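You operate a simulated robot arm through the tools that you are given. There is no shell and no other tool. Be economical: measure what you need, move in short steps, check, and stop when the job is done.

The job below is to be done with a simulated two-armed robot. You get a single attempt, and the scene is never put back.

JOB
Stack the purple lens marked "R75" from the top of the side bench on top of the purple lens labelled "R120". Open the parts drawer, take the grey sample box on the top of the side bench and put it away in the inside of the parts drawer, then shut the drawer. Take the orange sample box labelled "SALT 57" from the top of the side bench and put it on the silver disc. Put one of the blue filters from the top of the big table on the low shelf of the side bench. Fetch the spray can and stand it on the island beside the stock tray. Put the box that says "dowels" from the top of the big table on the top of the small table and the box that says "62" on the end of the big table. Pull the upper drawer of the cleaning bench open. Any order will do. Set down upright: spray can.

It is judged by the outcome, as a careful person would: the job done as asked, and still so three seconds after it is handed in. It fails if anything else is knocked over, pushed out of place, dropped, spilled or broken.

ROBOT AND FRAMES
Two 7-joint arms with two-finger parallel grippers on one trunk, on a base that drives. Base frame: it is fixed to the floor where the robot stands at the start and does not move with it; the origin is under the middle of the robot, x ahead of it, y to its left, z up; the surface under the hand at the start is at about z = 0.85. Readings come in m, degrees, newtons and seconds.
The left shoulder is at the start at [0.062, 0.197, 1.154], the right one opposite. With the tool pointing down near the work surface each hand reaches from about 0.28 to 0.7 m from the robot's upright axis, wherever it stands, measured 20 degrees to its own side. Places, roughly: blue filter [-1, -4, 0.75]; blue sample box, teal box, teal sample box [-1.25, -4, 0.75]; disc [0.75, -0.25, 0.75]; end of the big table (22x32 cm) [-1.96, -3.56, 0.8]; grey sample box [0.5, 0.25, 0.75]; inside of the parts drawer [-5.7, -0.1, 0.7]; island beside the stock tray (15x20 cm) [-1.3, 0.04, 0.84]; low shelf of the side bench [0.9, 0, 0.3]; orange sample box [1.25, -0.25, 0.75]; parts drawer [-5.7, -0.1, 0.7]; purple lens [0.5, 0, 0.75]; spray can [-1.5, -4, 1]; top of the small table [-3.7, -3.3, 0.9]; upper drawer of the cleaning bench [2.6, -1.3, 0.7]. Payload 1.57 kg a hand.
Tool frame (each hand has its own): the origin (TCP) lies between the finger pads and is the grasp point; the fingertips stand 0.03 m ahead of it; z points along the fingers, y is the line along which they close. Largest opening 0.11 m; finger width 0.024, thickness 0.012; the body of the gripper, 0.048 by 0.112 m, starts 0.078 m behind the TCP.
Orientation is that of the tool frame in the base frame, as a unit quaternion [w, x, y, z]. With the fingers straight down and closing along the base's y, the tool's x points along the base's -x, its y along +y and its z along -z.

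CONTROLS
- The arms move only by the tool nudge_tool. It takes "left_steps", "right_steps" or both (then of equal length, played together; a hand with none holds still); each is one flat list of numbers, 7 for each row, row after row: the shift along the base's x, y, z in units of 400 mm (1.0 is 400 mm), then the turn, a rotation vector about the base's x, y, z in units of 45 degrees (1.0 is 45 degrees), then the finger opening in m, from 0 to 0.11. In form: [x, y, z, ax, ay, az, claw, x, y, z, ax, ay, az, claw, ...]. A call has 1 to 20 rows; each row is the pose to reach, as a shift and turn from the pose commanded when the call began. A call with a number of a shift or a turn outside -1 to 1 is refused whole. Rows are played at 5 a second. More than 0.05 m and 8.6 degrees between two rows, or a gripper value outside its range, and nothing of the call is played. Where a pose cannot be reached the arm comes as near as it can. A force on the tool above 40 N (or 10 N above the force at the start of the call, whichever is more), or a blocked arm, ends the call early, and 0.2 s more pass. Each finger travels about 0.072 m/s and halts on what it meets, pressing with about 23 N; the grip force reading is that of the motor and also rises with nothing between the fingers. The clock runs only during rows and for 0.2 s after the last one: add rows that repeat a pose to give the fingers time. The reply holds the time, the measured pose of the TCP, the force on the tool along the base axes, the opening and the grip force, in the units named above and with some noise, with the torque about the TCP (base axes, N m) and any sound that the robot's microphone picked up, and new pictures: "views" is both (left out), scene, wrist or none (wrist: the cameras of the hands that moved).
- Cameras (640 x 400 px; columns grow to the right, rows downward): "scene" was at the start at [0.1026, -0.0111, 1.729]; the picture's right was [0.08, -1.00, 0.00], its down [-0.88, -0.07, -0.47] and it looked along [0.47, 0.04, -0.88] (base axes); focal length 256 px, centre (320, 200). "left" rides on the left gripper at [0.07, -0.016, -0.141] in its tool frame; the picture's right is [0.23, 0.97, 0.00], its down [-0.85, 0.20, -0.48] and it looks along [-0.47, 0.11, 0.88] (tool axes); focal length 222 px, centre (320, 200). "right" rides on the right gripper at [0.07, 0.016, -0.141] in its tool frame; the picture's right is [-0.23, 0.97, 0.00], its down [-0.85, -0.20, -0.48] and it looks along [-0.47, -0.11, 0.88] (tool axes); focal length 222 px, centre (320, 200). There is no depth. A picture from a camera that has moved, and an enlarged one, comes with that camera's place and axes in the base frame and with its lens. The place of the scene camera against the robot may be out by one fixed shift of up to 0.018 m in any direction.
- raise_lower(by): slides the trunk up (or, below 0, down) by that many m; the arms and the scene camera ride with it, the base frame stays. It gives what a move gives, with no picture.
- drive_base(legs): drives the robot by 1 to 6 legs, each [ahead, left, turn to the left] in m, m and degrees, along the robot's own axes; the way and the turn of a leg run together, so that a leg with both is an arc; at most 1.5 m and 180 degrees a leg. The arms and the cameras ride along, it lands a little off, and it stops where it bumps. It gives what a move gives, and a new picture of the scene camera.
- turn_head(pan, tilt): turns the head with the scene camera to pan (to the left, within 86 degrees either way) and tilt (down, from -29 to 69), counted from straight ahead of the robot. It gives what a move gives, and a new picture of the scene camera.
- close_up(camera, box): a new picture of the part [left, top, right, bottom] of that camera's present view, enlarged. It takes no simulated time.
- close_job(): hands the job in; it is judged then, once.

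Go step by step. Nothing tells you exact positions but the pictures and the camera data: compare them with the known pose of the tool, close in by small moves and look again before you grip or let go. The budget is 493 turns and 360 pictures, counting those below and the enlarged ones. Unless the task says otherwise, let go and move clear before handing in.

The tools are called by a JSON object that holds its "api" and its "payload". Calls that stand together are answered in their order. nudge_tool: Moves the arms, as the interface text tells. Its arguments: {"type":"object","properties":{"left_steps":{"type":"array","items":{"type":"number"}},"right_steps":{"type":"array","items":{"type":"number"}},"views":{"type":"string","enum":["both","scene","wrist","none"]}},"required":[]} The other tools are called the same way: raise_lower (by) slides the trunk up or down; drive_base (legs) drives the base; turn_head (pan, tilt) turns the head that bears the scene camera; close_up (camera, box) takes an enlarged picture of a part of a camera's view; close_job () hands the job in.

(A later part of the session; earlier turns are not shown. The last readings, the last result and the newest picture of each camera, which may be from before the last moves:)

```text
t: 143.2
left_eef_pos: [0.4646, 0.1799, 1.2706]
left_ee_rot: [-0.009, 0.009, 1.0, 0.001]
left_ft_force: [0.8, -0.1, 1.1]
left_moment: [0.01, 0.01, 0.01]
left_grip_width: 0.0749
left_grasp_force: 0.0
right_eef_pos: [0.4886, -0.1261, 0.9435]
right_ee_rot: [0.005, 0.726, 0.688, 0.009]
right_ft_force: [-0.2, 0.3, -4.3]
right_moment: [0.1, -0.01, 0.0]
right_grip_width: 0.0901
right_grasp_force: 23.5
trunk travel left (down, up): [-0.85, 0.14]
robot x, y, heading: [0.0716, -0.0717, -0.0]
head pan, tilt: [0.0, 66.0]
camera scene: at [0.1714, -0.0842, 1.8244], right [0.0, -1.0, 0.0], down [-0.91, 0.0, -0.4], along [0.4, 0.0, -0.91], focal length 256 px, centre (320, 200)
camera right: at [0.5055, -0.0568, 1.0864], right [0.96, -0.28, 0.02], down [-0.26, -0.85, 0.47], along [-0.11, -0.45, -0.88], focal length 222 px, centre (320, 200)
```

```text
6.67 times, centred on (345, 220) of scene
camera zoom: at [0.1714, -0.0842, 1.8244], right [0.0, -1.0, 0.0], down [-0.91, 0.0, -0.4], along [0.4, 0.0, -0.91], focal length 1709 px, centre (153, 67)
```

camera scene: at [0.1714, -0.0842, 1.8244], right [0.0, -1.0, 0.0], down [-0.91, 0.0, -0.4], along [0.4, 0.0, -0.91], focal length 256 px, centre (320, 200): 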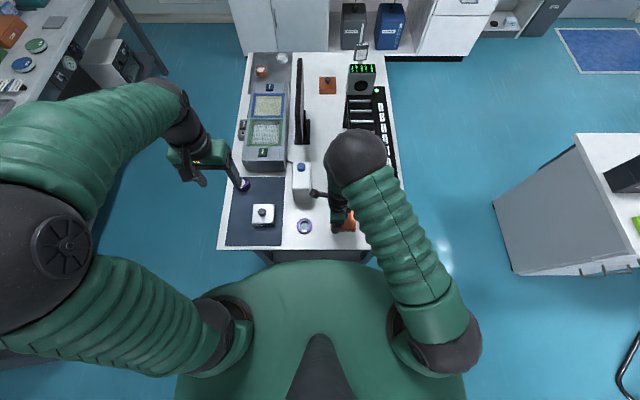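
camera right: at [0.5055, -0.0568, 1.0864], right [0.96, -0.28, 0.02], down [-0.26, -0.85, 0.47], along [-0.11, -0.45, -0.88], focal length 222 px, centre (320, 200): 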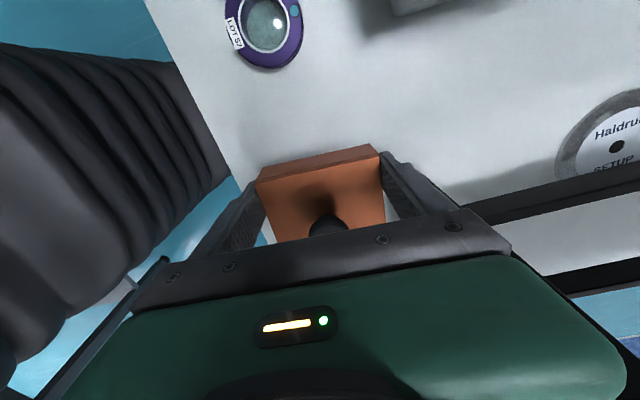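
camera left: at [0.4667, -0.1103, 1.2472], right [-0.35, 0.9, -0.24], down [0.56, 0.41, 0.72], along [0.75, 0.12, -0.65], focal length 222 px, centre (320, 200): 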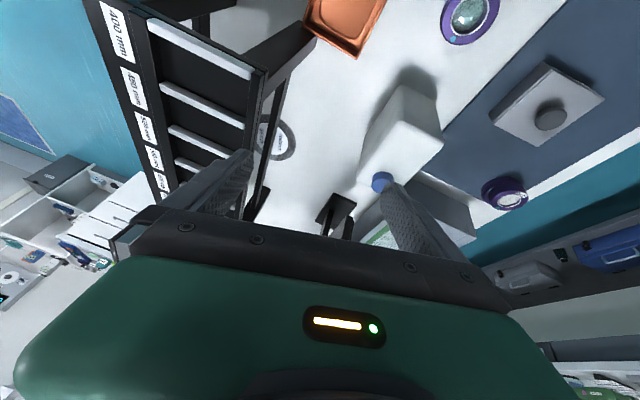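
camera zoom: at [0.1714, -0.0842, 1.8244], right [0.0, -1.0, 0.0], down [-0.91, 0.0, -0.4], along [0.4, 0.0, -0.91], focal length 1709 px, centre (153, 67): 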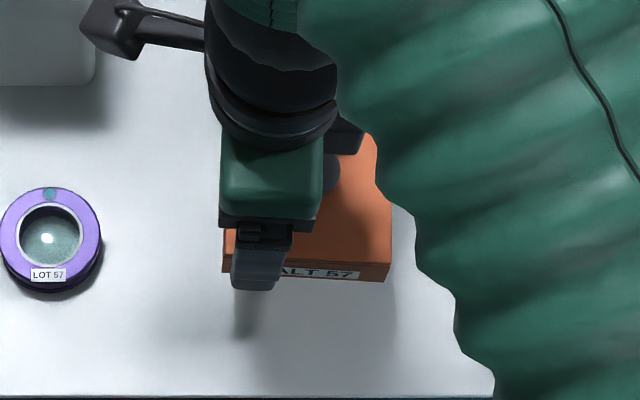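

The box is held level with its lid on. The monitor panel sits at y≈0 beyond x≈0.76, so I'll descend in the channel at x≈0.66 between bottle and rack, then slide in low. First raise and move over.

{"api": "nudge_tool", "payload": {"right_steps": [0, 0, 0.1, 0, 0, 0, 0.075, 0, 0, 0.2, 0, 0, 0, 0.075, 0, 0.03, 0.3, 0, 0, 0, 0.075, 0, 0.06, 0.4, 0, 0, 0, 0.075, 0.05, 0.1, 0.48, 0, 0, 0, 0.075, 0.13, 0.1, 0.5, 0, 0, 0, 0.075, 0.22, 0.1, 0.5, 0, 0, 0.03, 0.075, 0.31, 0.1, 0.5, 0, 0, 0.065, 0.075, 0.4, 0.1, 0.5, 0, 0, 0.065, 0.075, 0.4, 0.1, 0.5, 0, 0, 0.065, 0.075]}}

```text
t: 144.0
left_eef_pos: [0.462, 0.1799, 1.2736]
left_ee_rot: [-0.008, 0.008, 1.0, 0.0]
left_ft_force: [0.6, 0.9, 0.5]
left_moment: [0.0, 0.02, -0.02]
left_grip_width: 0.075
left_grasp_force: 0.2
right_eef_pos: [0.5038, -0.19, 1.0611]
right_ee_rot: [0.006, 0.79, 0.614, -0.002]
right_ft_force: [-0.6, -0.9, -3.7]
right_moment: [0.11, -0.01, 0.01]
right_grip_width: 0.0896
right_grasp_force: 23.5
trunk travel left (down, up): [-0.85, 0.14]
robot x, y, heading: [0.0723, -0.0703, 0.2]
head pan, tilt: [0.0, 66.0]
stopped in row 4 (right hand): the arm was blocked; the commanded pose is now the measured one
camera scene: at [0.1683, -0.0854, 1.8273], right [0.0, -1.0, 0.0], down [-0.91, 0.0, -0.41], along [0.41, 0.0, -0.91], focal length 256 px, centre (320, 200)
camera right: at [0.5366, -0.1252, 1.2026], right [0.89, -0.46, 0.01], down [-0.41, -0.77, 0.49], along [-0.22, -0.43, -0.87], focal length 222 px, centre (320, 200)
```

scene: 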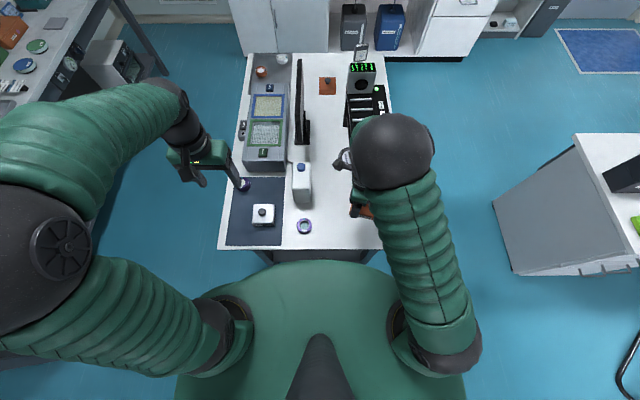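
right: 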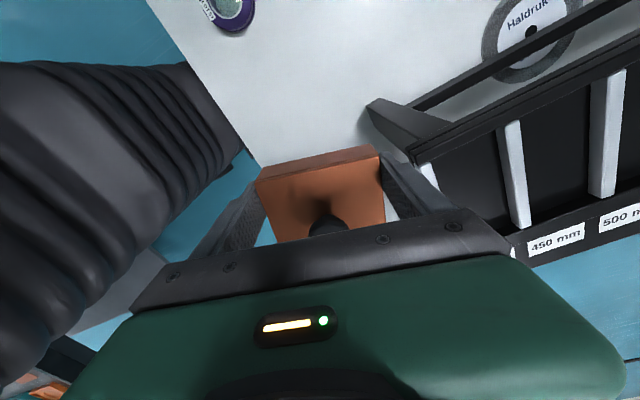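

That height is a wrist limit; raising the trunk instead keeps the arm shape. I restore the pose lower down, then lift with the trunk.

{"api": "nudge_tool", "payload": {"right_steps": [-0.02, 0.03, -0.06, 0, 0, 0.08, 0.075, -0.04, 0.07, -0.13, 0, 0, 0.16, 0.075, -0.04, 0.12, -0.2, 0, 0, 0.25, 0.075, -0.04, 0.16, -0.26, 0, 0, 0.25, 0.075], "views": "none"}}

{"api": "raise_lower", "payload": {"by": 0.14}}

```text
t: 145.0
left_eef_pos: [0.4637, 0.1805, 1.2742]
left_ee_rot: [-0.009, 0.008, 1.0, 0.0]
left_ft_force: [0.1, -0.2, 0.4]
left_moment: [0.02, 0.0, -0.01]
left_grip_width: 0.0752
left_grasp_force: 0.0
right_eef_pos: [0.4958, -0.1258, 0.9606]
right_ee_rot: [0.005, 0.73, 0.684, 0.003]
right_ft_force: [0.1, 0.7, -4.8]
right_moment: [0.11, -0.02, -0.02]
right_grip_width: 0.0894
right_grasp_force: 22.4
trunk travel left (down, up): [-0.85, 0.14]
robot x, y, heading: [0.0736, -0.0672, -0.2]
head pan, tilt: [0.0, 66.0]
```

```text
t: 146.7
left_eef_pos: [0.4643, 0.1804, 1.4118]
left_ee_rot: [-0.009, 0.009, 1.0, 0.001]
left_ft_force: [-1.0, -0.7, 0.2]
left_moment: [0.0, -0.05, 0.0]
left_grip_width: 0.0751
left_grasp_force: 0.0
right_eef_pos: [0.4895, -0.1224, 1.0953]
right_ee_rot: [0.005, 0.724, 0.689, -0.002]
right_ft_force: [-0.1, -0.8, -4.4]
right_moment: [0.11, 0.02, -0.03]
right_grip_width: 0.0897
right_grasp_force: 23.0
trunk travel left (down, up): [-0.99, 0.0]
robot x, y, heading: [0.0689, -0.0698, -0.0]
head pan, tilt: [0.0, 66.0]
```

Now move into the channel: +y 4 cm, then forward above the bottle height.

{"api": "nudge_tool", "payload": {"right_steps": [0.03, 0.05, 0.01, 0, 0, 0, 0.075, 0.06, 0.1, 0.01, 0, 0, 0, 0.075, 0.14, 0.1, 0.01, 0, 0, 0, 0.075, 0.22, 0.1, 0.01, 0, 0, 0.03, 0.075, 0.3, 0.1, 0.01, 0, 0, 0.06, 0.075, 0.38, 0.1, 0.01, 0, 0, 0.06, 0.075, 0.42, 0.1, 0.01, 0, 0, 0.06, 0.075]}}

```text
t: 147.9
left_eef_pos: [0.4622, 0.1802, 1.4107]
left_ee_rot: [-0.007, 0.007, 1.0, 0.0]
left_ft_force: [-0.3, 0.8, -0.6]
left_moment: [0.01, -0.03, 0.02]
left_grip_width: 0.075
left_grasp_force: 0.1
right_eef_pos: [0.6544, -0.0566, 1.1804]
right_ee_rot: [0.02, 0.712, 0.697, 0.079]
right_ft_force: [0.3, -0.5, -3.7]
right_moment: [0.13, 0.0, 0.02]
right_grip_width: 0.0898
right_grasp_force: 23.0
trunk travel left (down, up): [-0.99, 0.0]
robot x, y, heading: [0.0728, -0.0649, 0.3]
head pan, tilt: [0.0, 66.0]
stopped in row 6 (right hand): the arm was blocked; the commanded pose is now the measured one
camera scene: at [0.1733, -0.0829, 1.9646], right [0.0, -1.0, 0.0], down [-0.91, 0.0, -0.4], along [0.4, 0.0, -0.91], focal length 256 px, centre (320, 200)
camera right: at [0.6516, 0.0016, 1.3293], right [0.96, -0.25, 0.12], down [-0.28, -0.89, 0.37], along [0.01, -0.39, -0.92], focal length 222 px, centre (320, 200)
```

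scene: 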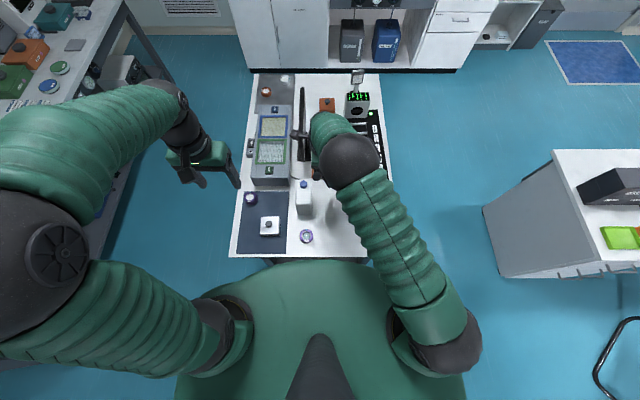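
right: 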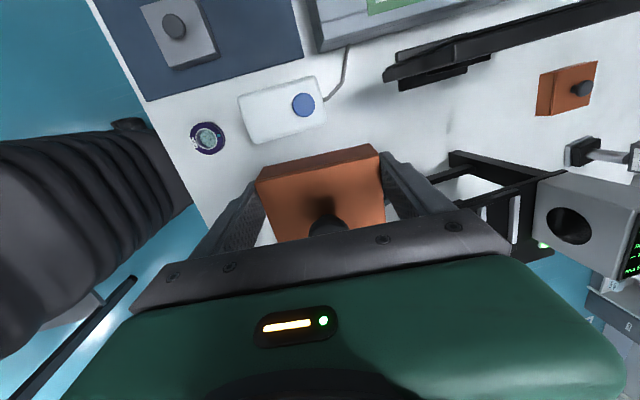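

The right arm can't extend with that wrist yaw. The left arm, mirrored, should manage it with the robot shifted right. I bring the box back and set it down again first.

{"api": "nudge_tool", "payload": {"right_steps": [-0.08, 0, -0.02, -0.02, 0.04, -0.01, 0.075, -0.16, 0, -0.05, -0.04, 0.08, -0.02, 0.075, -0.24, 0, -0.08, -0.07, 0.12, -0.03, 0.075, -0.32, 0, -0.12, -0.1, 0.18, -0.04, 0.075, -0.38, -0.02, -0.17, -0.1, 0.18, -0.04, 0.075, -0.41, -0.1, -0.2, -0.1, 0.18, -0.04, 0.075, -0.41, -0.165, -0.21, -0.1, 0.18, -0.04, 0.075], "views": "none"}}

{"api": "raise_lower", "payload": {"by": -0.14}}

```text
t: 149.5
left_eef_pos: [0.4619, 0.1787, 1.4113]
left_ee_rot: [-0.008, 0.007, 1.0, 0.002]
left_ft_force: [0.0, 0.3, 0.3]
left_moment: [0.02, -0.02, -0.02]
left_grip_width: 0.075
left_grasp_force: 0.1
right_eef_pos: [0.4838, -0.1209, 1.0877]
right_ee_rot: [-0.002, 0.721, 0.693, -0.005]
right_ft_force: [0.3, 0.0, -3.8]
right_moment: [0.13, -0.01, 0.0]
right_grip_width: 0.0897
right_grasp_force: 22.9
trunk travel left (down, up): [-0.99, 0.0]
robot x, y, heading: [0.0721, -0.0706, 0.1]
head pan, tilt: [0.0, 66.0]
```

```text
t: 151.2
left_eef_pos: [0.4614, 0.1801, 1.2704]
left_ee_rot: [-0.007, 0.008, 1.0, 0.001]
left_ft_force: [-0.3, 0.3, -0.8]
left_moment: [0.0, -0.01, 0.0]
left_grip_width: 0.0754
left_grasp_force: 0.1
right_eef_pos: [0.4834, -0.1233, 0.9493]
right_ee_rot: [-0.001, 0.722, 0.692, -0.006]
right_ft_force: [-0.7, 0.2, -4.0]
right_moment: [0.13, -0.05, 0.01]
right_grip_width: 0.0896
right_grasp_force: 22.9
trunk travel left (down, up): [-0.85, 0.14]
robot x, y, heading: [0.0729, -0.069, 0.1]
head pan, tilt: [0.0, 66.0]
```

{"api": "nudge_tool", "payload": {"right_steps": [0, 0, -0.06, 0, 0, 0, 0.075, 0, 0, -0.12, 0, 0, 0, 0.075, 0, 0, -0.145, 0, 0, 0, 0.075, 0, 0, -0.152, 0, 0, 0, 0.075], "views": "none"}}

{"api": "nudge_tool", "payload": {"right_steps": [0, 0, 0.002, 0, 0, 0, 0.092, 0, 0, 0.002, 0, 0, 0, 0.1, 0, 0, 0.002, 0, 0, 0, 0.11, 0, 0, 0.08, 0, 0, 0, 0.11, 0, 0, 0.16, 0, 0, 0.1, 0.11, -0.03, -0.02, 0.22, 0, 0, 0.25, 0.11, -0.06, -0.08, 0.26, 0, 0, 0.42, 0.11, -0.08, -0.15, 0.3, 0, 0, 0.6, 0.11, -0.1, -0.22, 0.34, 0, 0, 0.78, 0.11, -0.12, -0.3, 0.38, 0, 0, 0.95, 0.11], "views": "wrist"}}

```text
t: 152.2
left_eef_pos: [0.4608, 0.1799, 1.2717]
left_ee_rot: [-0.008, 0.008, 1.0, 0.001]
left_ft_force: [0.5, 0.3, -0.4]
left_moment: [-0.02, -0.05, 0.02]
left_grip_width: 0.075
left_grasp_force: 0.0
right_eef_pos: [0.4843, -0.122, 0.8906]
right_ee_rot: [-0.001, 0.722, 0.692, -0.004]
right_ft_force: [0.1, 0.9, -4.5]
right_moment: [0.11, -0.01, -0.01]
right_grip_width: 0.0898
right_grasp_force: 22.5
trunk travel left (down, up): [-0.85, 0.14]
robot x, y, heading: [0.0722, -0.0704, -0.1]
head pan, tilt: [0.0, 66.0]
```

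```text
t: 154.4
left_eef_pos: [0.4589, 0.1772, 1.272]
left_ee_rot: [-0.007, 0.008, 1.0, 0.001]
left_ft_force: [-0.3, -1.1, -0.5]
left_moment: [-0.03, 0.02, 0.0]
left_grip_width: 0.0751
left_grasp_force: 0.0
right_eef_pos: [0.4345, -0.2456, 1.0416]
right_ee_rot: [0.0, 0.419, 0.908, -0.002]
right_ft_force: [-0.2, -0.4, 0.0]
right_moment: [0.02, -0.01, -0.03]
right_grip_width: 0.11
right_grasp_force: 0.1
trunk travel left (down, up): [-0.85, 0.14]
robot x, y, heading: [0.0708, -0.0672, 0.4]
head pan, tilt: [0.0, 66.0]
heard: snap
camera right: at [0.4013, -0.1812, 1.1836], right [0.89, 0.46, 0.0], down [0.4, -0.78, 0.48], along [0.22, -0.43, -0.88], focal length 222 px, centre (320, 200)
```

right: 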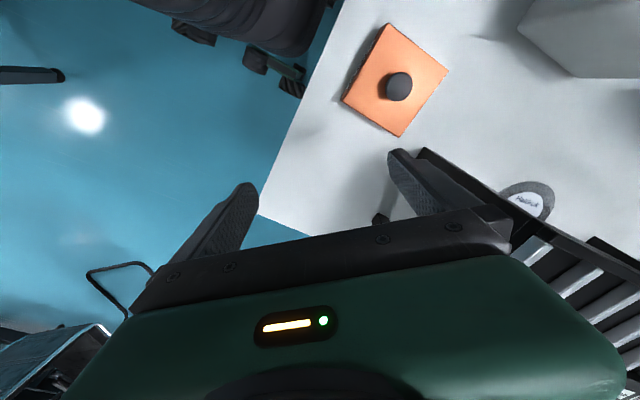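

The box is down with its lid on (it clicks when released). I restore the right wrist and test how far forward the base can go, shifting right.

{"api": "nudge_tool", "payload": {"right_steps": [-0.02, -0.05, 0.06, 0, 0, 0.17, 0.11, -0.04, -0.1, 0.12, 0, 0, 0.34, 0.11, -0.06, -0.15, 0.18, 0, 0, 0.51, 0.11, -0.06, -0.15, 0.25, 0, 0, 0.68, 0.11, -0.06, -0.15, 0.3, 0, 0, 0.85, 0.11, -0.06, -0.15, 0.3, 0, 0, 1.0, 0.11], "views": "none"}}

{"api": "drive_base", "payload": {"legs": [[0, -0.15, 0]]}}

{"api": "drive_base", "payload": {"legs": [[0.04, 0, 0]]}}

```text
t: 155.8
left_eef_pos: [0.4612, 0.1791, 1.2717]
left_ee_rot: [-0.008, 0.008, 1.0, 0.001]
left_ft_force: [0.2, -0.6, -0.4]
left_moment: [0.01, 0.01, 0.0]
left_grip_width: 0.0749
left_grasp_force: 0.1
right_eef_pos: [0.4107, -0.3027, 1.1619]
right_ee_rot: [0.002, 0.039, 0.999, -0.004]
right_ft_force: [-0.3, 0.3, -0.3]
right_moment: [0.02, -0.02, 0.0]
right_grip_width: 0.1103
right_grasp_force: 0.0
trunk travel left (down, up): [-0.85, 0.14]
robot x, y, heading: [0.0738, -0.0666, 0.0]
head pan, tilt: [0.0, 66.0]
```

```text
t: 157.1
left_eef_pos: [0.4602, 0.0602, 1.266]
left_ee_rot: [-0.008, 0.008, 1.0, -0.01]
left_ft_force: [-0.7, 1.4, -0.2]
left_moment: [-0.18, -0.02, 0.02]
left_grip_width: 0.0748
left_grasp_force: 0.0
right_eef_pos: [0.4111, -0.423, 1.1676]
right_ee_rot: [0.003, 0.04, 0.999, -0.014]
right_ft_force: [-0.2, 1.8, 0.3]
right_moment: [-0.09, 0.04, 0.02]
right_grip_width: 0.1102
right_grasp_force: 0.0
trunk travel left (down, up): [-0.85, 0.14]
robot x, y, heading: [0.0774, -0.2105, -0.2]
head pan, tilt: [0.0, 66.0]
camera scene: at [0.1697, -0.1883, 1.824], right [0.0, -1.0, 0.02], down [-0.91, -0.01, -0.41], along [0.41, -0.02, -0.91], focal length 256 px, centre (320, 200)
```

scene: 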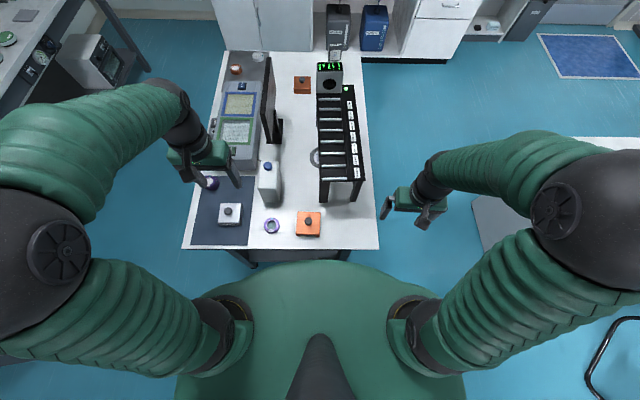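

```text
t: 158.0
left_eef_pos: [0.4885, 0.0522, 1.2719]
left_ee_rot: [-0.002, 0.006, 1.0, -0.004]
left_ft_force: [-0.9, 0.4, 0.3]
left_moment: [-0.08, -0.07, -0.01]
left_grip_width: 0.0751
left_grasp_force: 0.2
right_eef_pos: [0.4401, -0.432, 1.1689]
right_ee_rot: [0.007, 0.04, 0.999, -0.009]
right_ft_force: [-0.8, 0.3, 0.7]
right_moment: [-0.1, -0.03, 0.03]
right_grip_width: 0.11
right_grasp_force: 0.0
trunk travel left (down, up): [-0.85, 0.14]
robot x, y, heading: [0.1126, -0.21, -0.0]
head pan, tilt: [0.0, 66.0]
camera scene: at [0.1952, -0.2009, 1.8251], right [0.0, -1.0, 0.02], down [-0.91, -0.01, -0.41], along [0.41, -0.01, -0.91], focal length 256 px, centre (320, 200)
```

scene: 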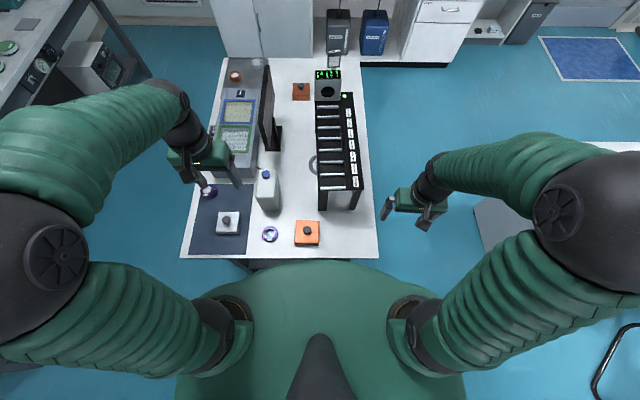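

Base went forward to x=0.11 with no bump, but the readings hint at a slight roll. I check that it has settled.

{"api": "turn_head", "payload": {"pan": 0, "tilt": 69}}

```text
t: 158.7
left_eef_pos: [0.4962, 0.0349, 1.2736]
left_ee_rot: [-0.005, 0.005, 1.0, 0.003]
left_ft_force: [-0.5, 0.5, 0.2]
left_moment: [-0.02, 0.02, 0.02]
left_grip_width: 0.0751
left_grasp_force: 0.1
right_eef_pos: [0.4475, -0.4467, 1.1636]
right_ee_rot: [0.004, 0.039, 0.999, -0.002]
right_ft_force: [0.2, -0.1, 0.1]
right_moment: [-0.03, -0.04, -0.01]
right_grip_width: 0.1101
right_grasp_force: 0.0
trunk travel left (down, up): [-0.85, 0.14]
robot x, y, heading: [0.1165, -0.2102, 0.2]
head pan, tilt: [0.0, 68.8]
camera scene: at [0.2056, -0.2323, 1.8219], right [0.0, -1.0, 0.0], down [-0.93, 0.0, -0.36], along [0.36, 0.0, -0.93], focal length 256 px, centre (320, 200)
```

scene: 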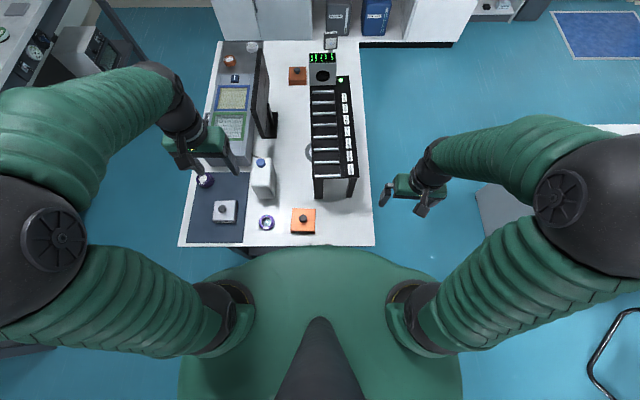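

It was just sway. One more small advance.

{"api": "drive_base", "payload": {"legs": [[0.03, 0, 0]]}}

{"api": "nudge_tool", "payload": {"left_steps": [0, -0.05, -0.05, 0, 0, -0.17, 0.108, 0, -0.1, -0.1, 0, 0, -0.34, 0.108, 0, -0.15, -0.15, 0, 0, -0.51, 0.108, 0, -0.2, -0.2, 0, 0, -0.68, 0.108, 0, -0.25, -0.25, 0, 0, -0.85, 0.108, 0, -0.3, -0.3, 0, 0, -1.0, 0.108]}}

```text
t: 159.5
left_eef_pos: [0.5184, 0.0282, 1.2782]
left_ee_rot: [-0.002, 0.006, 1.0, 0.006]
left_ft_force: [-0.8, -0.7, 0.4]
left_moment: [0.0, -0.03, -0.01]
left_grip_width: 0.075
left_grasp_force: 0.0
right_eef_pos: [0.469, -0.4523, 1.1661]
right_ee_rot: [0.008, 0.039, 0.999, 0.001]
right_ft_force: [0.1, 0.5, 0.8]
right_moment: [0.02, -0.04, 0.0]
right_grip_width: 0.11
right_grasp_force: 0.1
trunk travel left (down, up): [-0.85, 0.14]
robot x, y, heading: [0.1428, -0.2118, 0.1]
head pan, tilt: [0.0, 68.8]
camera scene: at [0.2234, -0.2376, 1.8225], right [0.0, -1.0, 0.0], down [-0.93, 0.0, -0.37], along [0.37, 0.0, -0.93], focal length 256 px, centre (320, 200)
```

scene: 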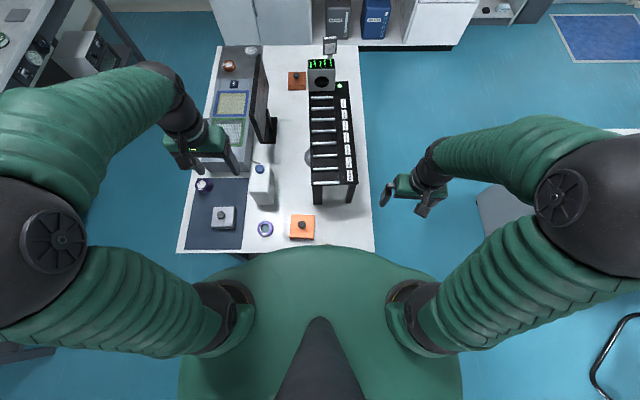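

```text
t: 160.9
left_eef_pos: [0.526, -0.0859, 1.155]
left_ee_rot: [-0.004, 0.389, 0.921, 0.005]
left_ft_force: [0.3, 0.4, 0.2]
left_moment: [0.01, 0.01, 0.0]
left_grip_width: 0.1079
left_grasp_force: 0.0
right_eef_pos: [0.4759, -0.4465, 1.1645]
right_ee_rot: [0.005, 0.039, 0.999, -0.003]
right_ft_force: [0.2, 0.8, -0.1]
right_moment: [0.01, -0.03, 0.04]
right_grip_width: 0.1103
right_grasp_force: 0.1
trunk travel left (down, up): [-0.85, 0.14]
robot x, y, heading: [0.1412, -0.2093, -0.3]
head pan, tilt: [0.0, 68.8]
camera scene: at [0.237, -0.229, 1.8218], right [0.0, -1.0, 0.0], down [-0.93, 0.0, -0.36], along [0.36, 0.0, -0.93], focal length 256 px, centre (320, 200)
camera left: at [0.4655, -0.0489, 1.297], right [0.54, 0.84, 0.01], down [0.74, -0.48, 0.47], along [0.4, -0.25, -0.88], focal length 222 px, centre (320, 200)
```

scene: 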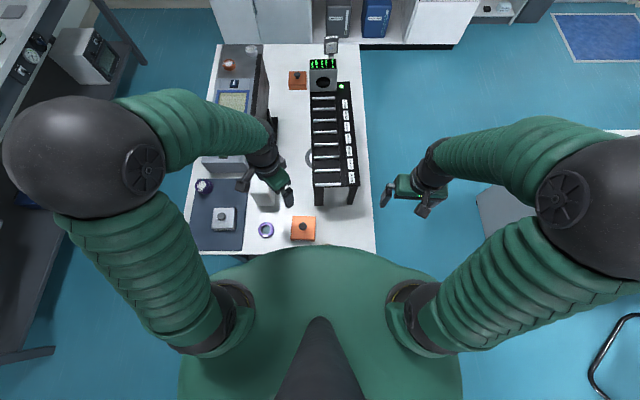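
left: 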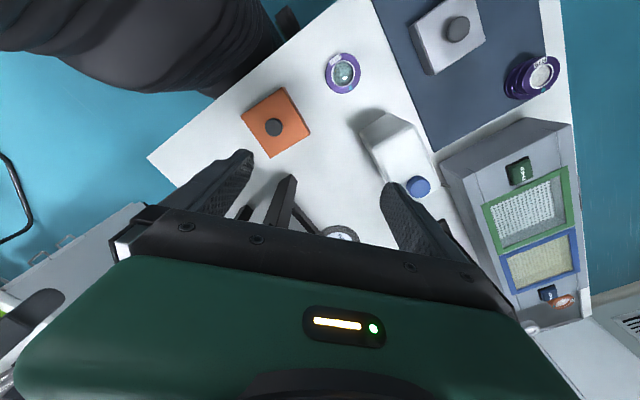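

Left wrist turns freely this way. I test the far reach at height before handling the box.

{"api": "nudge_tool", "payload": {"left_steps": [0.05, 0, 0.03, 0, 0, -0.17, 0.108, 0.12, 0, 0.06, 0, 0, -0.34, 0.108, 0.19, 0, 0.09, 0, 0, -0.51, 0.108, 0.26, 0, 0.12, 0, 0, -0.68, 0.108, 0.33, 0, 0.12, 0, 0, -0.85, 0.108, 0.4, 0, 0.12, 0, 0, -1.0, 0.108, 0.48, -0.05, 0.12, 0, 0, -1.0, 0.108, 0.56, -0.1, 0.12, 0, 0, -1.0, 0.108, 0.64, -0.14, 0.12, 0, 0, -1.0, 0.108, 0.66, -0.14, 0.12, 0, 0, -1.0, 0.108]}}

```text
t: 163.1
left_eef_pos: [0.7917, -0.144, 1.2041]
left_ee_rot: [-0.003, 0.712, 0.702, 0.006]
left_ft_force: [0.0, -1.0, 0.0]
left_moment: [0.02, 0.03, 0.0]
left_grip_width: 0.1078
left_grasp_force: 0.1
right_eef_pos: [0.4785, -0.4479, 1.1638]
right_ee_rot: [0.005, 0.04, 0.999, -0.002]
right_ft_force: [-0.5, -1.1, 0.0]
right_moment: [-0.01, 0.02, 0.0]
right_grip_width: 0.1098
right_grasp_force: 0.1
trunk travel left (down, up): [-0.85, 0.14]
robot x, y, heading: [0.1485, -0.2135, -0.1]
head pan, tilt: [0.0, 68.8]
camera scene: at [0.2398, -0.231, 1.8217], right [0.0, -1.0, 0.0], down [-0.93, 0.0, -0.36], along [0.36, 0.0, -0.93], focal length 256 px, centre (320, 200)
camera left: at [0.7753, -0.076, 1.3452], right [0.98, 0.21, 0.01], down [0.19, -0.86, 0.47], along [0.11, -0.46, -0.88], focal length 222 px, centre (320, 200)
```

scene: 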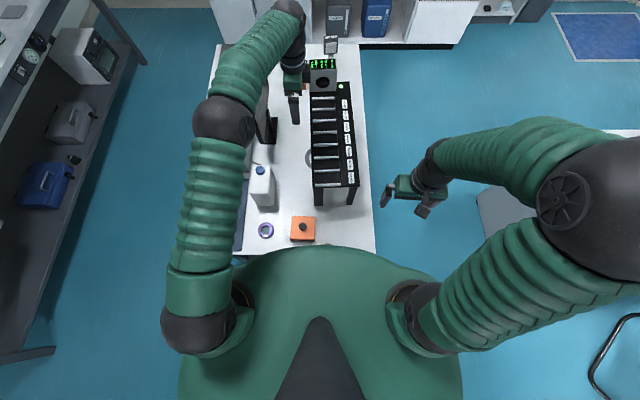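
left: 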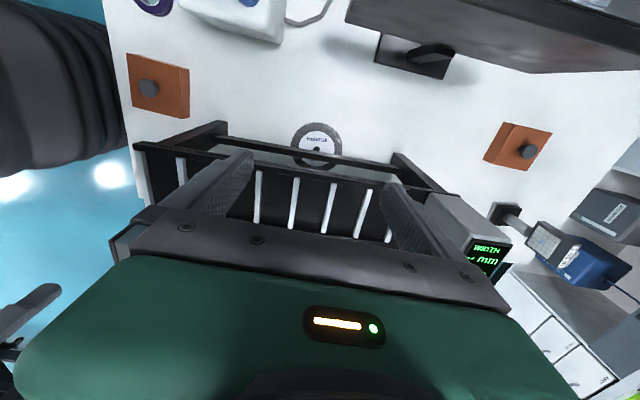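

Reach is fine with the left arm. I measure disc, rail and board from this viewpoint.

{"api": "close_up", "payload": {"camera": "left", "box": [200, 90, 460, 220]}}

{"api": "close_up", "payload": {"camera": "left", "box": [330, 0, 640, 180]}}

```text
2.46 times, centred on (330, 155) of left
camera zoom: at [0.7753, -0.076, 1.3452], right [0.98, 0.21, 0.01], down [0.19, -0.86, 0.47], along [0.11, -0.46, -0.88], focal length 547 px, centre (295, 311)
```

zoom: 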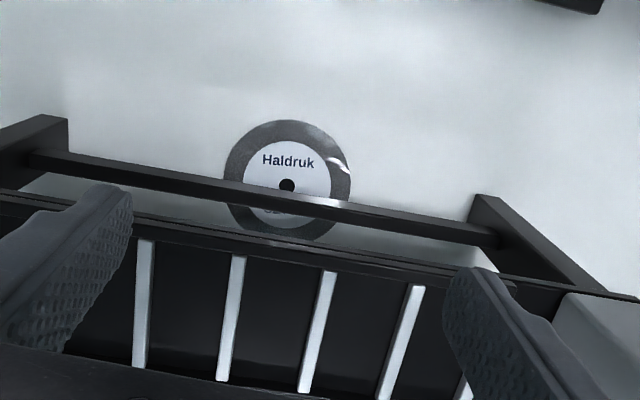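

```text
2.06 times, centred on (485, 90) of left
camera zoom: at [0.7753, -0.076, 1.3452], right [0.98, 0.21, 0.01], down [0.19, -0.86, 0.47], along [0.11, -0.46, -0.88], focal length 459 px, centre (-21, 427)
```

zoom: 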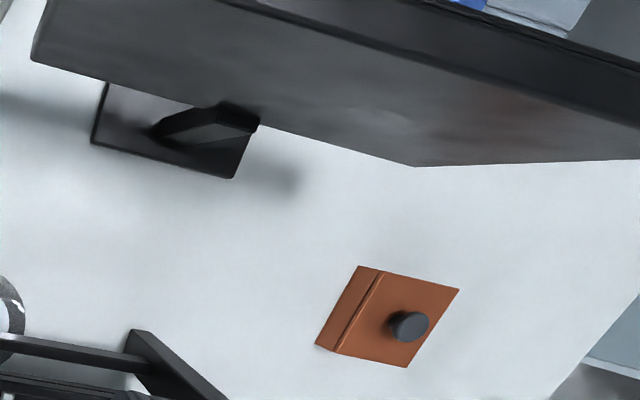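

Measured: disc centre [0.801, −0.208], r 0.057; rail outer face y −0.194; board edge y −0.183; monitor edge from x≈0.80 at y≈0. Target box centre [0.795, −0.176]. Now bring the left hand back over the box.

{"api": "nudge_tool", "payload": {"left_steps": [-0.1, 0.02, 0, 0, 0, 0, 0.11, -0.2, 0.04, 0, 0, 0, 0, 0.11, -0.3, 0.06, 0, 0, 0, 0, 0.11, -0.4, 0.06, 0, 0, 0, 0, 0.11, -0.5, 0.06, -0.03, 0, 0, 0, 0.11, -0.6, 0.06, -0.08, 0, 0, 0, 0.11, -0.68, 0.06, -0.15, 0, 0, 0, 0.11, -0.754, 0.06, -0.24, 0, 0, 0, 0.11, -0.754, 0.06, -0.34, 0, 0, 0, 0.11, -0.754, 0.06, -0.44, 0, 0, 0, 0.11], "views": "wrist"}}

```text
t: 165.3
left_eef_pos: [0.4911, -0.1181, 1.0259]
left_ee_rot: [-0.004, 0.712, 0.702, 0.004]
left_ft_force: [-0.1, 0.4, -0.2]
left_moment: [-0.02, 0.02, -0.01]
left_grip_width: 0.1098
left_grasp_force: 0.0
right_eef_pos: [0.4801, -0.4475, 1.164]
right_ee_rot: [0.003, 0.04, 0.999, -0.002]
right_ft_force: [0.9, -0.7, 0.3]
right_moment: [-0.01, 0.0, 0.04]
right_grip_width: 0.11
right_grasp_force: 0.1
trunk travel left (down, up): [-0.85, 0.14]
robot x, y, heading: [0.1472, -0.2127, -0.2]
head pan, tilt: [0.0, 68.8]
camera left: at [0.4745, -0.0499, 1.1681], right [0.98, 0.21, 0.0], down [0.19, -0.86, 0.47], along [0.1, -0.46, -0.88], focal length 222 px, centre (320, 200)
```

left: 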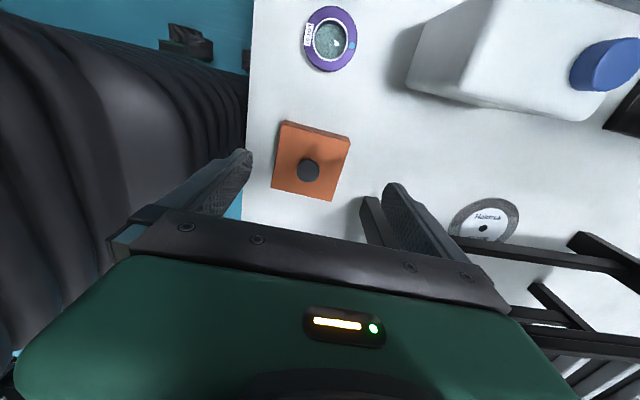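

Box centre [0.480, −0.152]. Descend with a 3 cm offset and grip.

{"api": "nudge_tool", "payload": {"left_steps": [-0.027, -0.01, -0.1, 0, 0, 0, 0.11, -0.027, -0.01, -0.2, 0, 0, 0, 0.11, -0.027, -0.01, -0.29, 0, 0, 0, 0.11, -0.027, -0.01, -0.345, 0, 0, 0, 0.11], "views": "wrist"}}

```text
t: 166.3
left_eef_pos: [0.4783, -0.1227, 0.8871]
left_ee_rot: [-0.002, 0.711, 0.703, 0.006]
left_ft_force: [0.5, -0.1, 0.5]
left_moment: [0.01, 0.0, -0.02]
left_grip_width: 0.11
left_grasp_force: 0.0
right_eef_pos: [0.4769, -0.447, 1.1637]
right_ee_rot: [0.004, 0.039, 0.999, -0.001]
right_ft_force: [0.3, 0.2, -0.1]
right_moment: [0.04, -0.03, -0.02]
right_grip_width: 0.1102
right_grasp_force: 0.1
trunk travel left (down, up): [-0.85, 0.14]
robot x, y, heading: [0.1469, -0.2087, -0.1]
head pan, tilt: [0.0, 68.8]
camera left: at [0.4617, -0.0542, 1.0294], right [0.98, 0.21, 0.01], down [0.19, -0.86, 0.47], along [0.11, -0.46, -0.88], focal length 222 px, centre (320, 200)
```

left: 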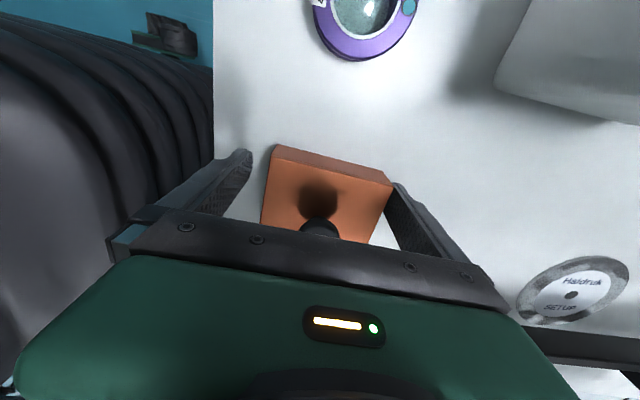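

The box is nearer the far finger; shift 5 mm and close.

{"api": "nudge_tool", "payload": {"left_steps": [0.012, 0, 0.001, 0, 0, 0, 0.11, 0.012, 0, 0.001, 0, 0, 0, 0.1, 0.012, 0, 0.001, 0, 0, 0, 0.085, 0.012, 0, 0.001, 0, 0, 0, 0.075, 0.012, 0, 0.03, 0, 0, 0, 0.075, 0.012, 0, 0.08, 0, 0, 0, 0.075, 0.012, 0, 0.14, 0, 0, 0, 0.075], "views": "wrist"}}

{"api": "close_up", "payload": {"camera": "scene", "box": [260, 190, 350, 260]}}

```text
t: 167.9
left_eef_pos: [0.4818, -0.122, 0.9433]
left_ee_rot: [-0.002, 0.711, 0.703, 0.005]
left_ft_force: [0.0, -0.8, -3.8]
left_moment: [0.1, 0.01, 0.02]
left_grip_width: 0.09
left_grasp_force: 22.8
right_eef_pos: [0.4773, -0.447, 1.1633]
right_ee_rot: [0.004, 0.039, 0.999, -0.003]
right_ft_force: [0.7, 0.2, -0.9]
right_moment: [0.0, 0.03, 0.01]
right_grip_width: 0.11
right_grasp_force: 0.0
trunk travel left (down, up): [-0.85, 0.14]
robot x, y, heading: [0.1431, -0.2096, -0.2]
head pan, tilt: [0.0, 68.8]
heard: snap
camera left: at [0.465, -0.054, 1.0857], right [0.98, 0.21, 0.01], down [0.19, -0.86, 0.47], along [0.11, -0.46, -0.88], focal length 222 px, centre (320, 200)
```

left: 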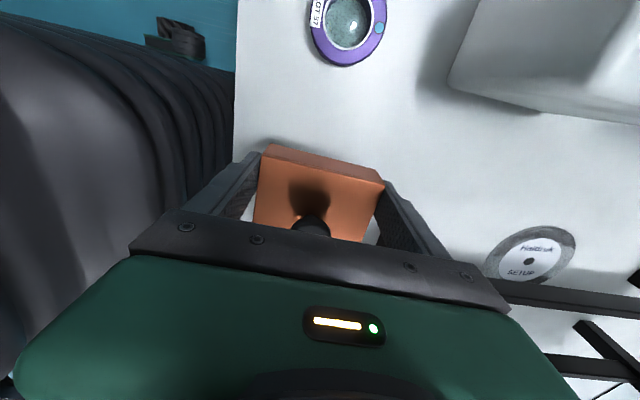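

```text
5.71 times, centred on (305, 225) of scene
camera zoom: at [0.2376, -0.23, 1.8217], right [0.0, -1.0, 0.0], down [-0.93, 0.0, -0.36], along [0.36, 0.0, -0.93], focal length 1465 px, centre (406, 57)
```

zoom: 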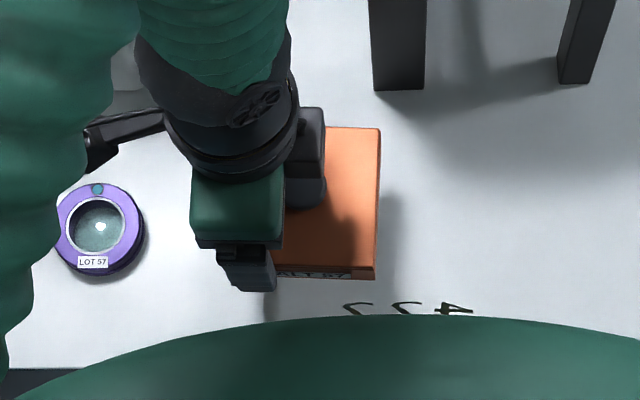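

Held level with the lid on. Travel along the channel at z≈0.99 to x=0.73.

{"api": "nudge_tool", "payload": {"left_steps": [0, 0.03, 0.06, 0, 0, 0, 0.075, 0, 0.08, 0.117, 0, 0, 0, 0.075, 0.05, 0.1125, 0.117, 0, 0, 0, 0.075, 0.14, 0.1125, 0.117, 0, 0, 0, 0.075, 0.23, 0.1125, 0.117, 0, 0, 0, 0.075, 0.32, 0.1125, 0.117, 0, 0, 0, 0.075, 0.41, 0.1125, 0.117, 0, 0, 0, 0.075, 0.5, 0.1125, 0.117, 0, 0, 0, 0.075, 0.58, 0.1125, 0.117, 0, 0, 0, 0.075, 0.62, 0.1125, 0.117, 0, 0, 0, 0.075, 0.62, 0.1125, 0.117, 0, 0, 0, 0.075]}}

```text
t: 170.3
left_eef_pos: [0.7303, -0.0746, 0.9897]
left_ee_rot: [-0.003, 0.712, 0.702, 0.005]
left_ft_force: [0.5, -0.4, -3.9]
left_moment: [0.11, -0.02, -0.01]
left_grip_width: 0.0902
left_grasp_force: 23.2
right_eef_pos: [0.4784, -0.4475, 1.1632]
right_ee_rot: [0.004, 0.039, 0.999, -0.002]
right_ft_force: [0.3, 0.2, 0.4]
right_moment: [-0.03, -0.02, 0.02]
right_grip_width: 0.11
right_grasp_force: 0.1
trunk travel left (down, up): [-0.85, 0.14]
robot x, y, heading: [0.1446, -0.2108, -0.1]
head pan, tilt: [0.0, 68.8]
camera scene: at [0.2399, -0.2292, 1.8216], right [0.0, -1.0, 0.0], down [-0.93, 0.0, -0.36], along [0.36, 0.0, -0.93], focal length 256 px, centre (320, 200)
camera left: at [0.7133, -0.007, 1.1317], right [0.98, 0.21, 0.01], down [0.19, -0.86, 0.47], along [0.11, -0.46, -0.88], focal length 222 px, centre (320, 200)
```

scene: 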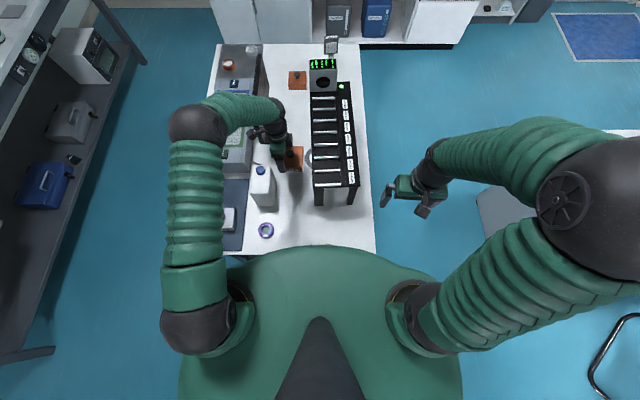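
left: 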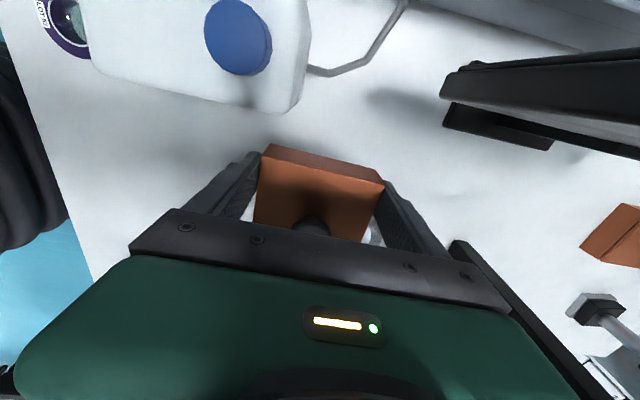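

Clear. Descend to 1 cm above the bench.

{"api": "nudge_tool", "payload": {"left_steps": [0.005, 0, -0.06, 0, 0, 0, 0.075, 0.01, 0, -0.12, 0, 0, 0, 0.075, 0.01, 0, -0.18, 0, 0, 0, 0.075, 0.01, 0, -0.225, 0, 0, 0, 0.075, 0.01, 0, -0.225, 0, 0, 0, 0.075], "views": "wrist"}}

```text
t: 171.5
left_eef_pos: [0.7362, -0.0755, 0.899]
left_ee_rot: [-0.002, 0.712, 0.702, 0.005]
left_ft_force: [0.9, 0.5, -4.4]
left_moment: [0.12, -0.02, -0.04]
left_grip_width: 0.0899
left_grasp_force: 23.0
right_eef_pos: [0.4776, -0.4474, 1.1639]
right_ee_rot: [0.004, 0.04, 0.999, -0.002]
right_ft_force: [-0.9, -0.2, 0.1]
right_moment: [0.0, -0.01, -0.02]
right_grip_width: 0.1104
right_grasp_force: 0.1
trunk travel left (down, up): [-0.85, 0.14]
robot x, y, heading: [0.1434, -0.2121, 0.0]
head pan, tilt: [0.0, 68.8]
camera left: at [0.7192, -0.0075, 1.0422], right [0.98, 0.21, 0.01], down [0.19, -0.86, 0.47], along [0.11, -0.46, -0.88], focal length 222 px, centre (320, 200)
```

left: 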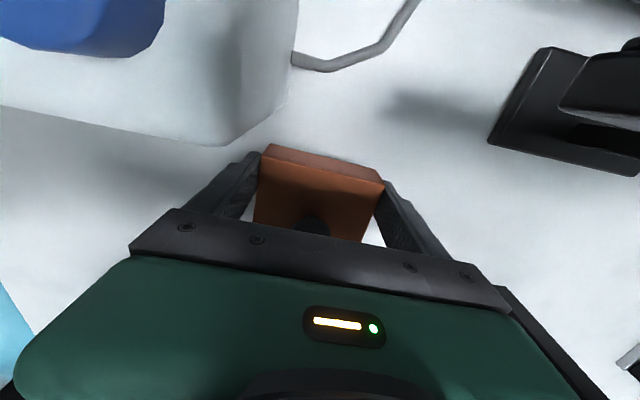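

Slide diagonally under the rack in small steps.

{"api": "nudge_tool", "payload": {"left_steps": [0.04, -0.035, 0, 0, 0, 0, 0.075, 0.08, -0.07, 0, 0, 0, 0, 0.075, 0.12, -0.105, 0, 0, 0, 0, 0.075, 0.15, -0.135, 0, 0, 0, 0, 0.075, 0.152, -0.15, 0, 0, 0, 0, 0.075], "views": "both"}}

{"api": "close_up", "payload": {"camera": "left", "box": [200, 90, 460, 260]}}

```text
t: 172.7
left_eef_pos: [0.7842, -0.1287, 0.9022]
left_ee_rot: [-0.003, 0.712, 0.702, 0.004]
left_ft_force: [0.4, -1.0, -3.9]
left_moment: [0.08, 0.01, 0.01]
left_grip_width: 0.0898
left_grasp_force: 23.0
left hand out of reach, approached as far as the arm can: row 4, 5
right_eef_pos: [0.478, -0.4479, 1.1629]
right_ee_rot: [0.004, 0.039, 0.999, -0.001]
right_ft_force: [-0.1, 0.0, -0.3]
right_moment: [-0.02, -0.03, 0.03]
right_grip_width: 0.11
right_grasp_force: 0.1
trunk travel left (down, up): [-0.85, 0.14]
robot x, y, heading: [0.1439, -0.2142, -0.1]
head pan, tilt: [0.0, 68.8]
camera scene: at [0.2402, -0.2297, 1.8216], right [0.0, -1.0, 0.0], down [-0.93, 0.0, -0.36], along [0.36, 0.0, -0.93], focal length 256 px, centre (320, 200)
camera left: at [0.7671, -0.0598, 1.0438], right [0.98, 0.21, 0.0], down [0.19, -0.86, 0.47], along [0.1, -0.46, -0.88], focal length 222 px, centre (320, 200)
```

scene: 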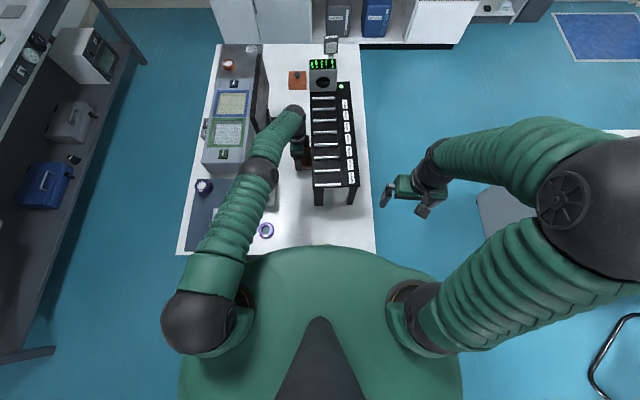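
left: 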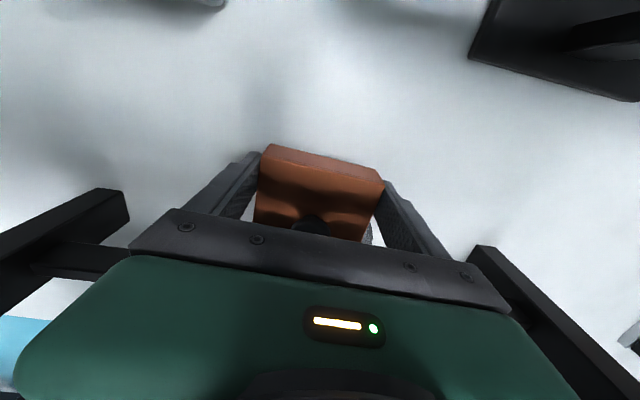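

```text
2.35 times, centred on (330, 175) of left
camera zoom: at [0.7671, -0.0598, 1.0438], right [0.98, 0.21, 0.0], down [0.19, -0.86, 0.47], along [0.1, -0.46, -0.88], focal length 523 px, centre (296, 259)
```

zoom: 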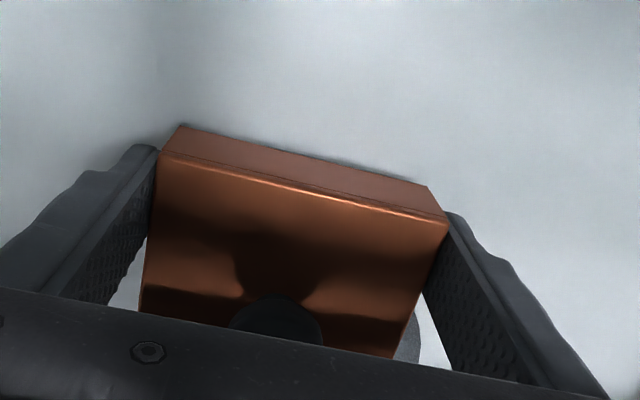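

Reach ends about 2 cm short. Lowering the shoulder helps: back out, raise the hand, lower the trunk by 12 cm, and come in again.

{"api": "nudge_tool", "payload": {"left_steps": [-0.04, 0.04, 0, 0, 0, 0, 0.075, -0.09, 0.09, 0, 0, 0, 0, 0.075, -0.14, 0.14, 0.0, 0, 0, 0, 0.075, -0.14, 0.14, 0.1, 0, 0, 0, 0.075, -0.14, 0.14, 0.2, 0, 0, 0, 0.075, -0.14, 0.14, 0.3, 0, 0, 0, 0.075], "views": "none"}}

```text
t: 174.1
left_eef_pos: [0.7245, -0.0706, 1.0225]
left_ee_rot: [-0.003, 0.712, 0.702, 0.005]
left_ft_force: [-0.7, 0.3, -3.8]
left_moment: [0.12, -0.01, 0.04]
left_grip_width: 0.0899
left_grasp_force: 22.9
right_eef_pos: [0.4767, -0.447, 1.1644]
right_ee_rot: [0.005, 0.039, 0.999, -0.003]
right_ft_force: [0.8, -0.2, -0.6]
right_moment: [-0.05, 0.0, 0.02]
right_grip_width: 0.11
right_grasp_force: 0.0
trunk travel left (down, up): [-0.85, 0.14]
robot x, y, heading: [0.1406, -0.2166, 0.0]
head pan, tilt: [0.0, 68.8]
```

At y=−0.1465 the arm can reach x≈0.78, which still puts the box's centre well within the disc, so I accept that. Descend and slide in.

{"api": "nudge_tool", "payload": {"left_steps": [0.02, -0.01, -0.1, 0, 0, 0, 0.075, 0.03, -0.01, -0.2, 0, 0, 0, 0.075, 0.03, -0.01, -0.28, 0, 0, 0, 0.075, 0.03, -0.01, -0.305, 0, 0, 0, 0.075, 0.07, -0.06, -0.305, 0, 0, 0, 0.075, 0.1, -0.11, -0.305, 0, 0, 0, 0.075, 0.125, -0.15, -0.305, 0, 0, 0, 0.075, 0.133, -0.17, -0.305, 0, 0, 0, 0.075], "views": "wrist"}}

```text
t: 175.9
left_eef_pos: [0.7813, -0.1413, 0.9]
left_ee_rot: [-0.004, 0.711, 0.703, 0.005]
left_ft_force: [-0.2, 0.2, -4.0]
left_moment: [0.13, 0.02, 0.0]
left_grip_width: 0.0903
left_grasp_force: 23.1
right_eef_pos: [0.4778, -0.4482, 1.1639]
right_ee_rot: [0.004, 0.039, 0.999, -0.001]
right_ft_force: [1.4, -0.4, 0.5]
right_moment: [-0.02, -0.01, -0.03]
right_grip_width: 0.1101
right_grasp_force: 0.0
trunk travel left (down, up): [-0.85, 0.14]
robot x, y, heading: [0.1454, -0.2119, -0.0]
head pan, tilt: [0.0, 68.8]
camera left: at [0.765, -0.0726, 1.0415], right [0.98, 0.21, 0.0], down [0.19, -0.86, 0.47], along [0.1, -0.46, -0.88], focal length 222 px, centre (320, 200)
```

left: 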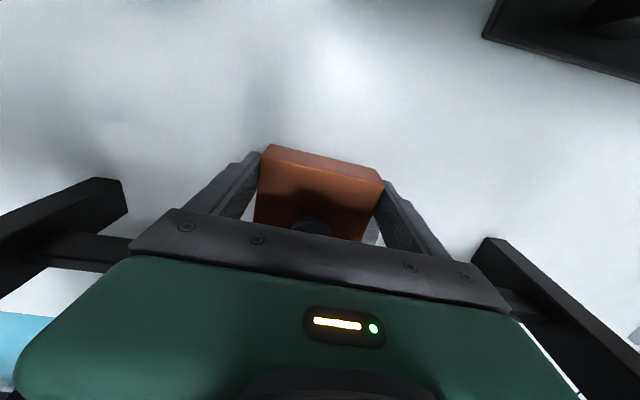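

Position good; nudge 4 mm further in and lower onto the disc.

{"api": "nudge_tool", "payload": {"left_steps": [0, -0.005, 0, 0, 0, 0, 0.075, 0, -0.01, 0, 0, 0, 0, 0.075, 0, -0.01, -0.008, 0, 0, 0, 0.075, 0, -0.01, -0.014, 0, 0, 0, 0.075], "views": "none"}}

```text
t: 176.9
left_eef_pos: [0.7799, -0.1438, 0.8951]
left_ee_rot: [-0.002, 0.711, 0.703, 0.005]
left_ft_force: [0.3, 0.1, -3.1]
left_moment: [0.1, 0.02, -0.02]
left_grip_width: 0.0902
left_grasp_force: 23.0
right_eef_pos: [0.4773, -0.448, 1.1628]
right_ee_rot: [0.004, 0.04, 0.999, -0.003]
right_ft_force: [-0.1, 0.6, -0.5]
right_moment: [0.02, -0.01, -0.02]
right_grip_width: 0.1103
right_grasp_force: 0.0
trunk travel left (down, up): [-0.85, 0.14]
robot x, y, heading: [0.1478, -0.2108, -0.2]
head pan, tilt: [0.0, 68.8]
```

{"api": "nudge_tool", "payload": {"left_steps": [0, 0, -0.005, 0, 0, 0, 0.075, 0, 0, -0.01, 0, 0, 0, 0.075], "views": "none"}}

```text
t: 177.5
left_eef_pos: [0.7794, -0.1431, 0.8914]
left_ee_rot: [-0.002, 0.711, 0.703, 0.006]
left_ft_force: [0.2, 0.5, 0.0]
left_moment: [-0.13, 0.07, 0.09]
left_grip_width: 0.0902
left_grasp_force: 23.0
left hand out of reach, approached as far as the arm can: row 2
right_eef_pos: [0.477, -0.4474, 1.1637]
right_ee_rot: [0.004, 0.038, 0.999, -0.002]
right_ft_force: [-0.2, -0.1, 0.3]
right_moment: [-0.03, -0.01, 0.03]
right_grip_width: 0.1101
right_grasp_force: 0.1
trunk travel left (down, up): [-0.85, 0.14]
robot x, y, heading: [0.1453, -0.2144, -0.2]
head pan, tilt: [0.0, 68.8]
```

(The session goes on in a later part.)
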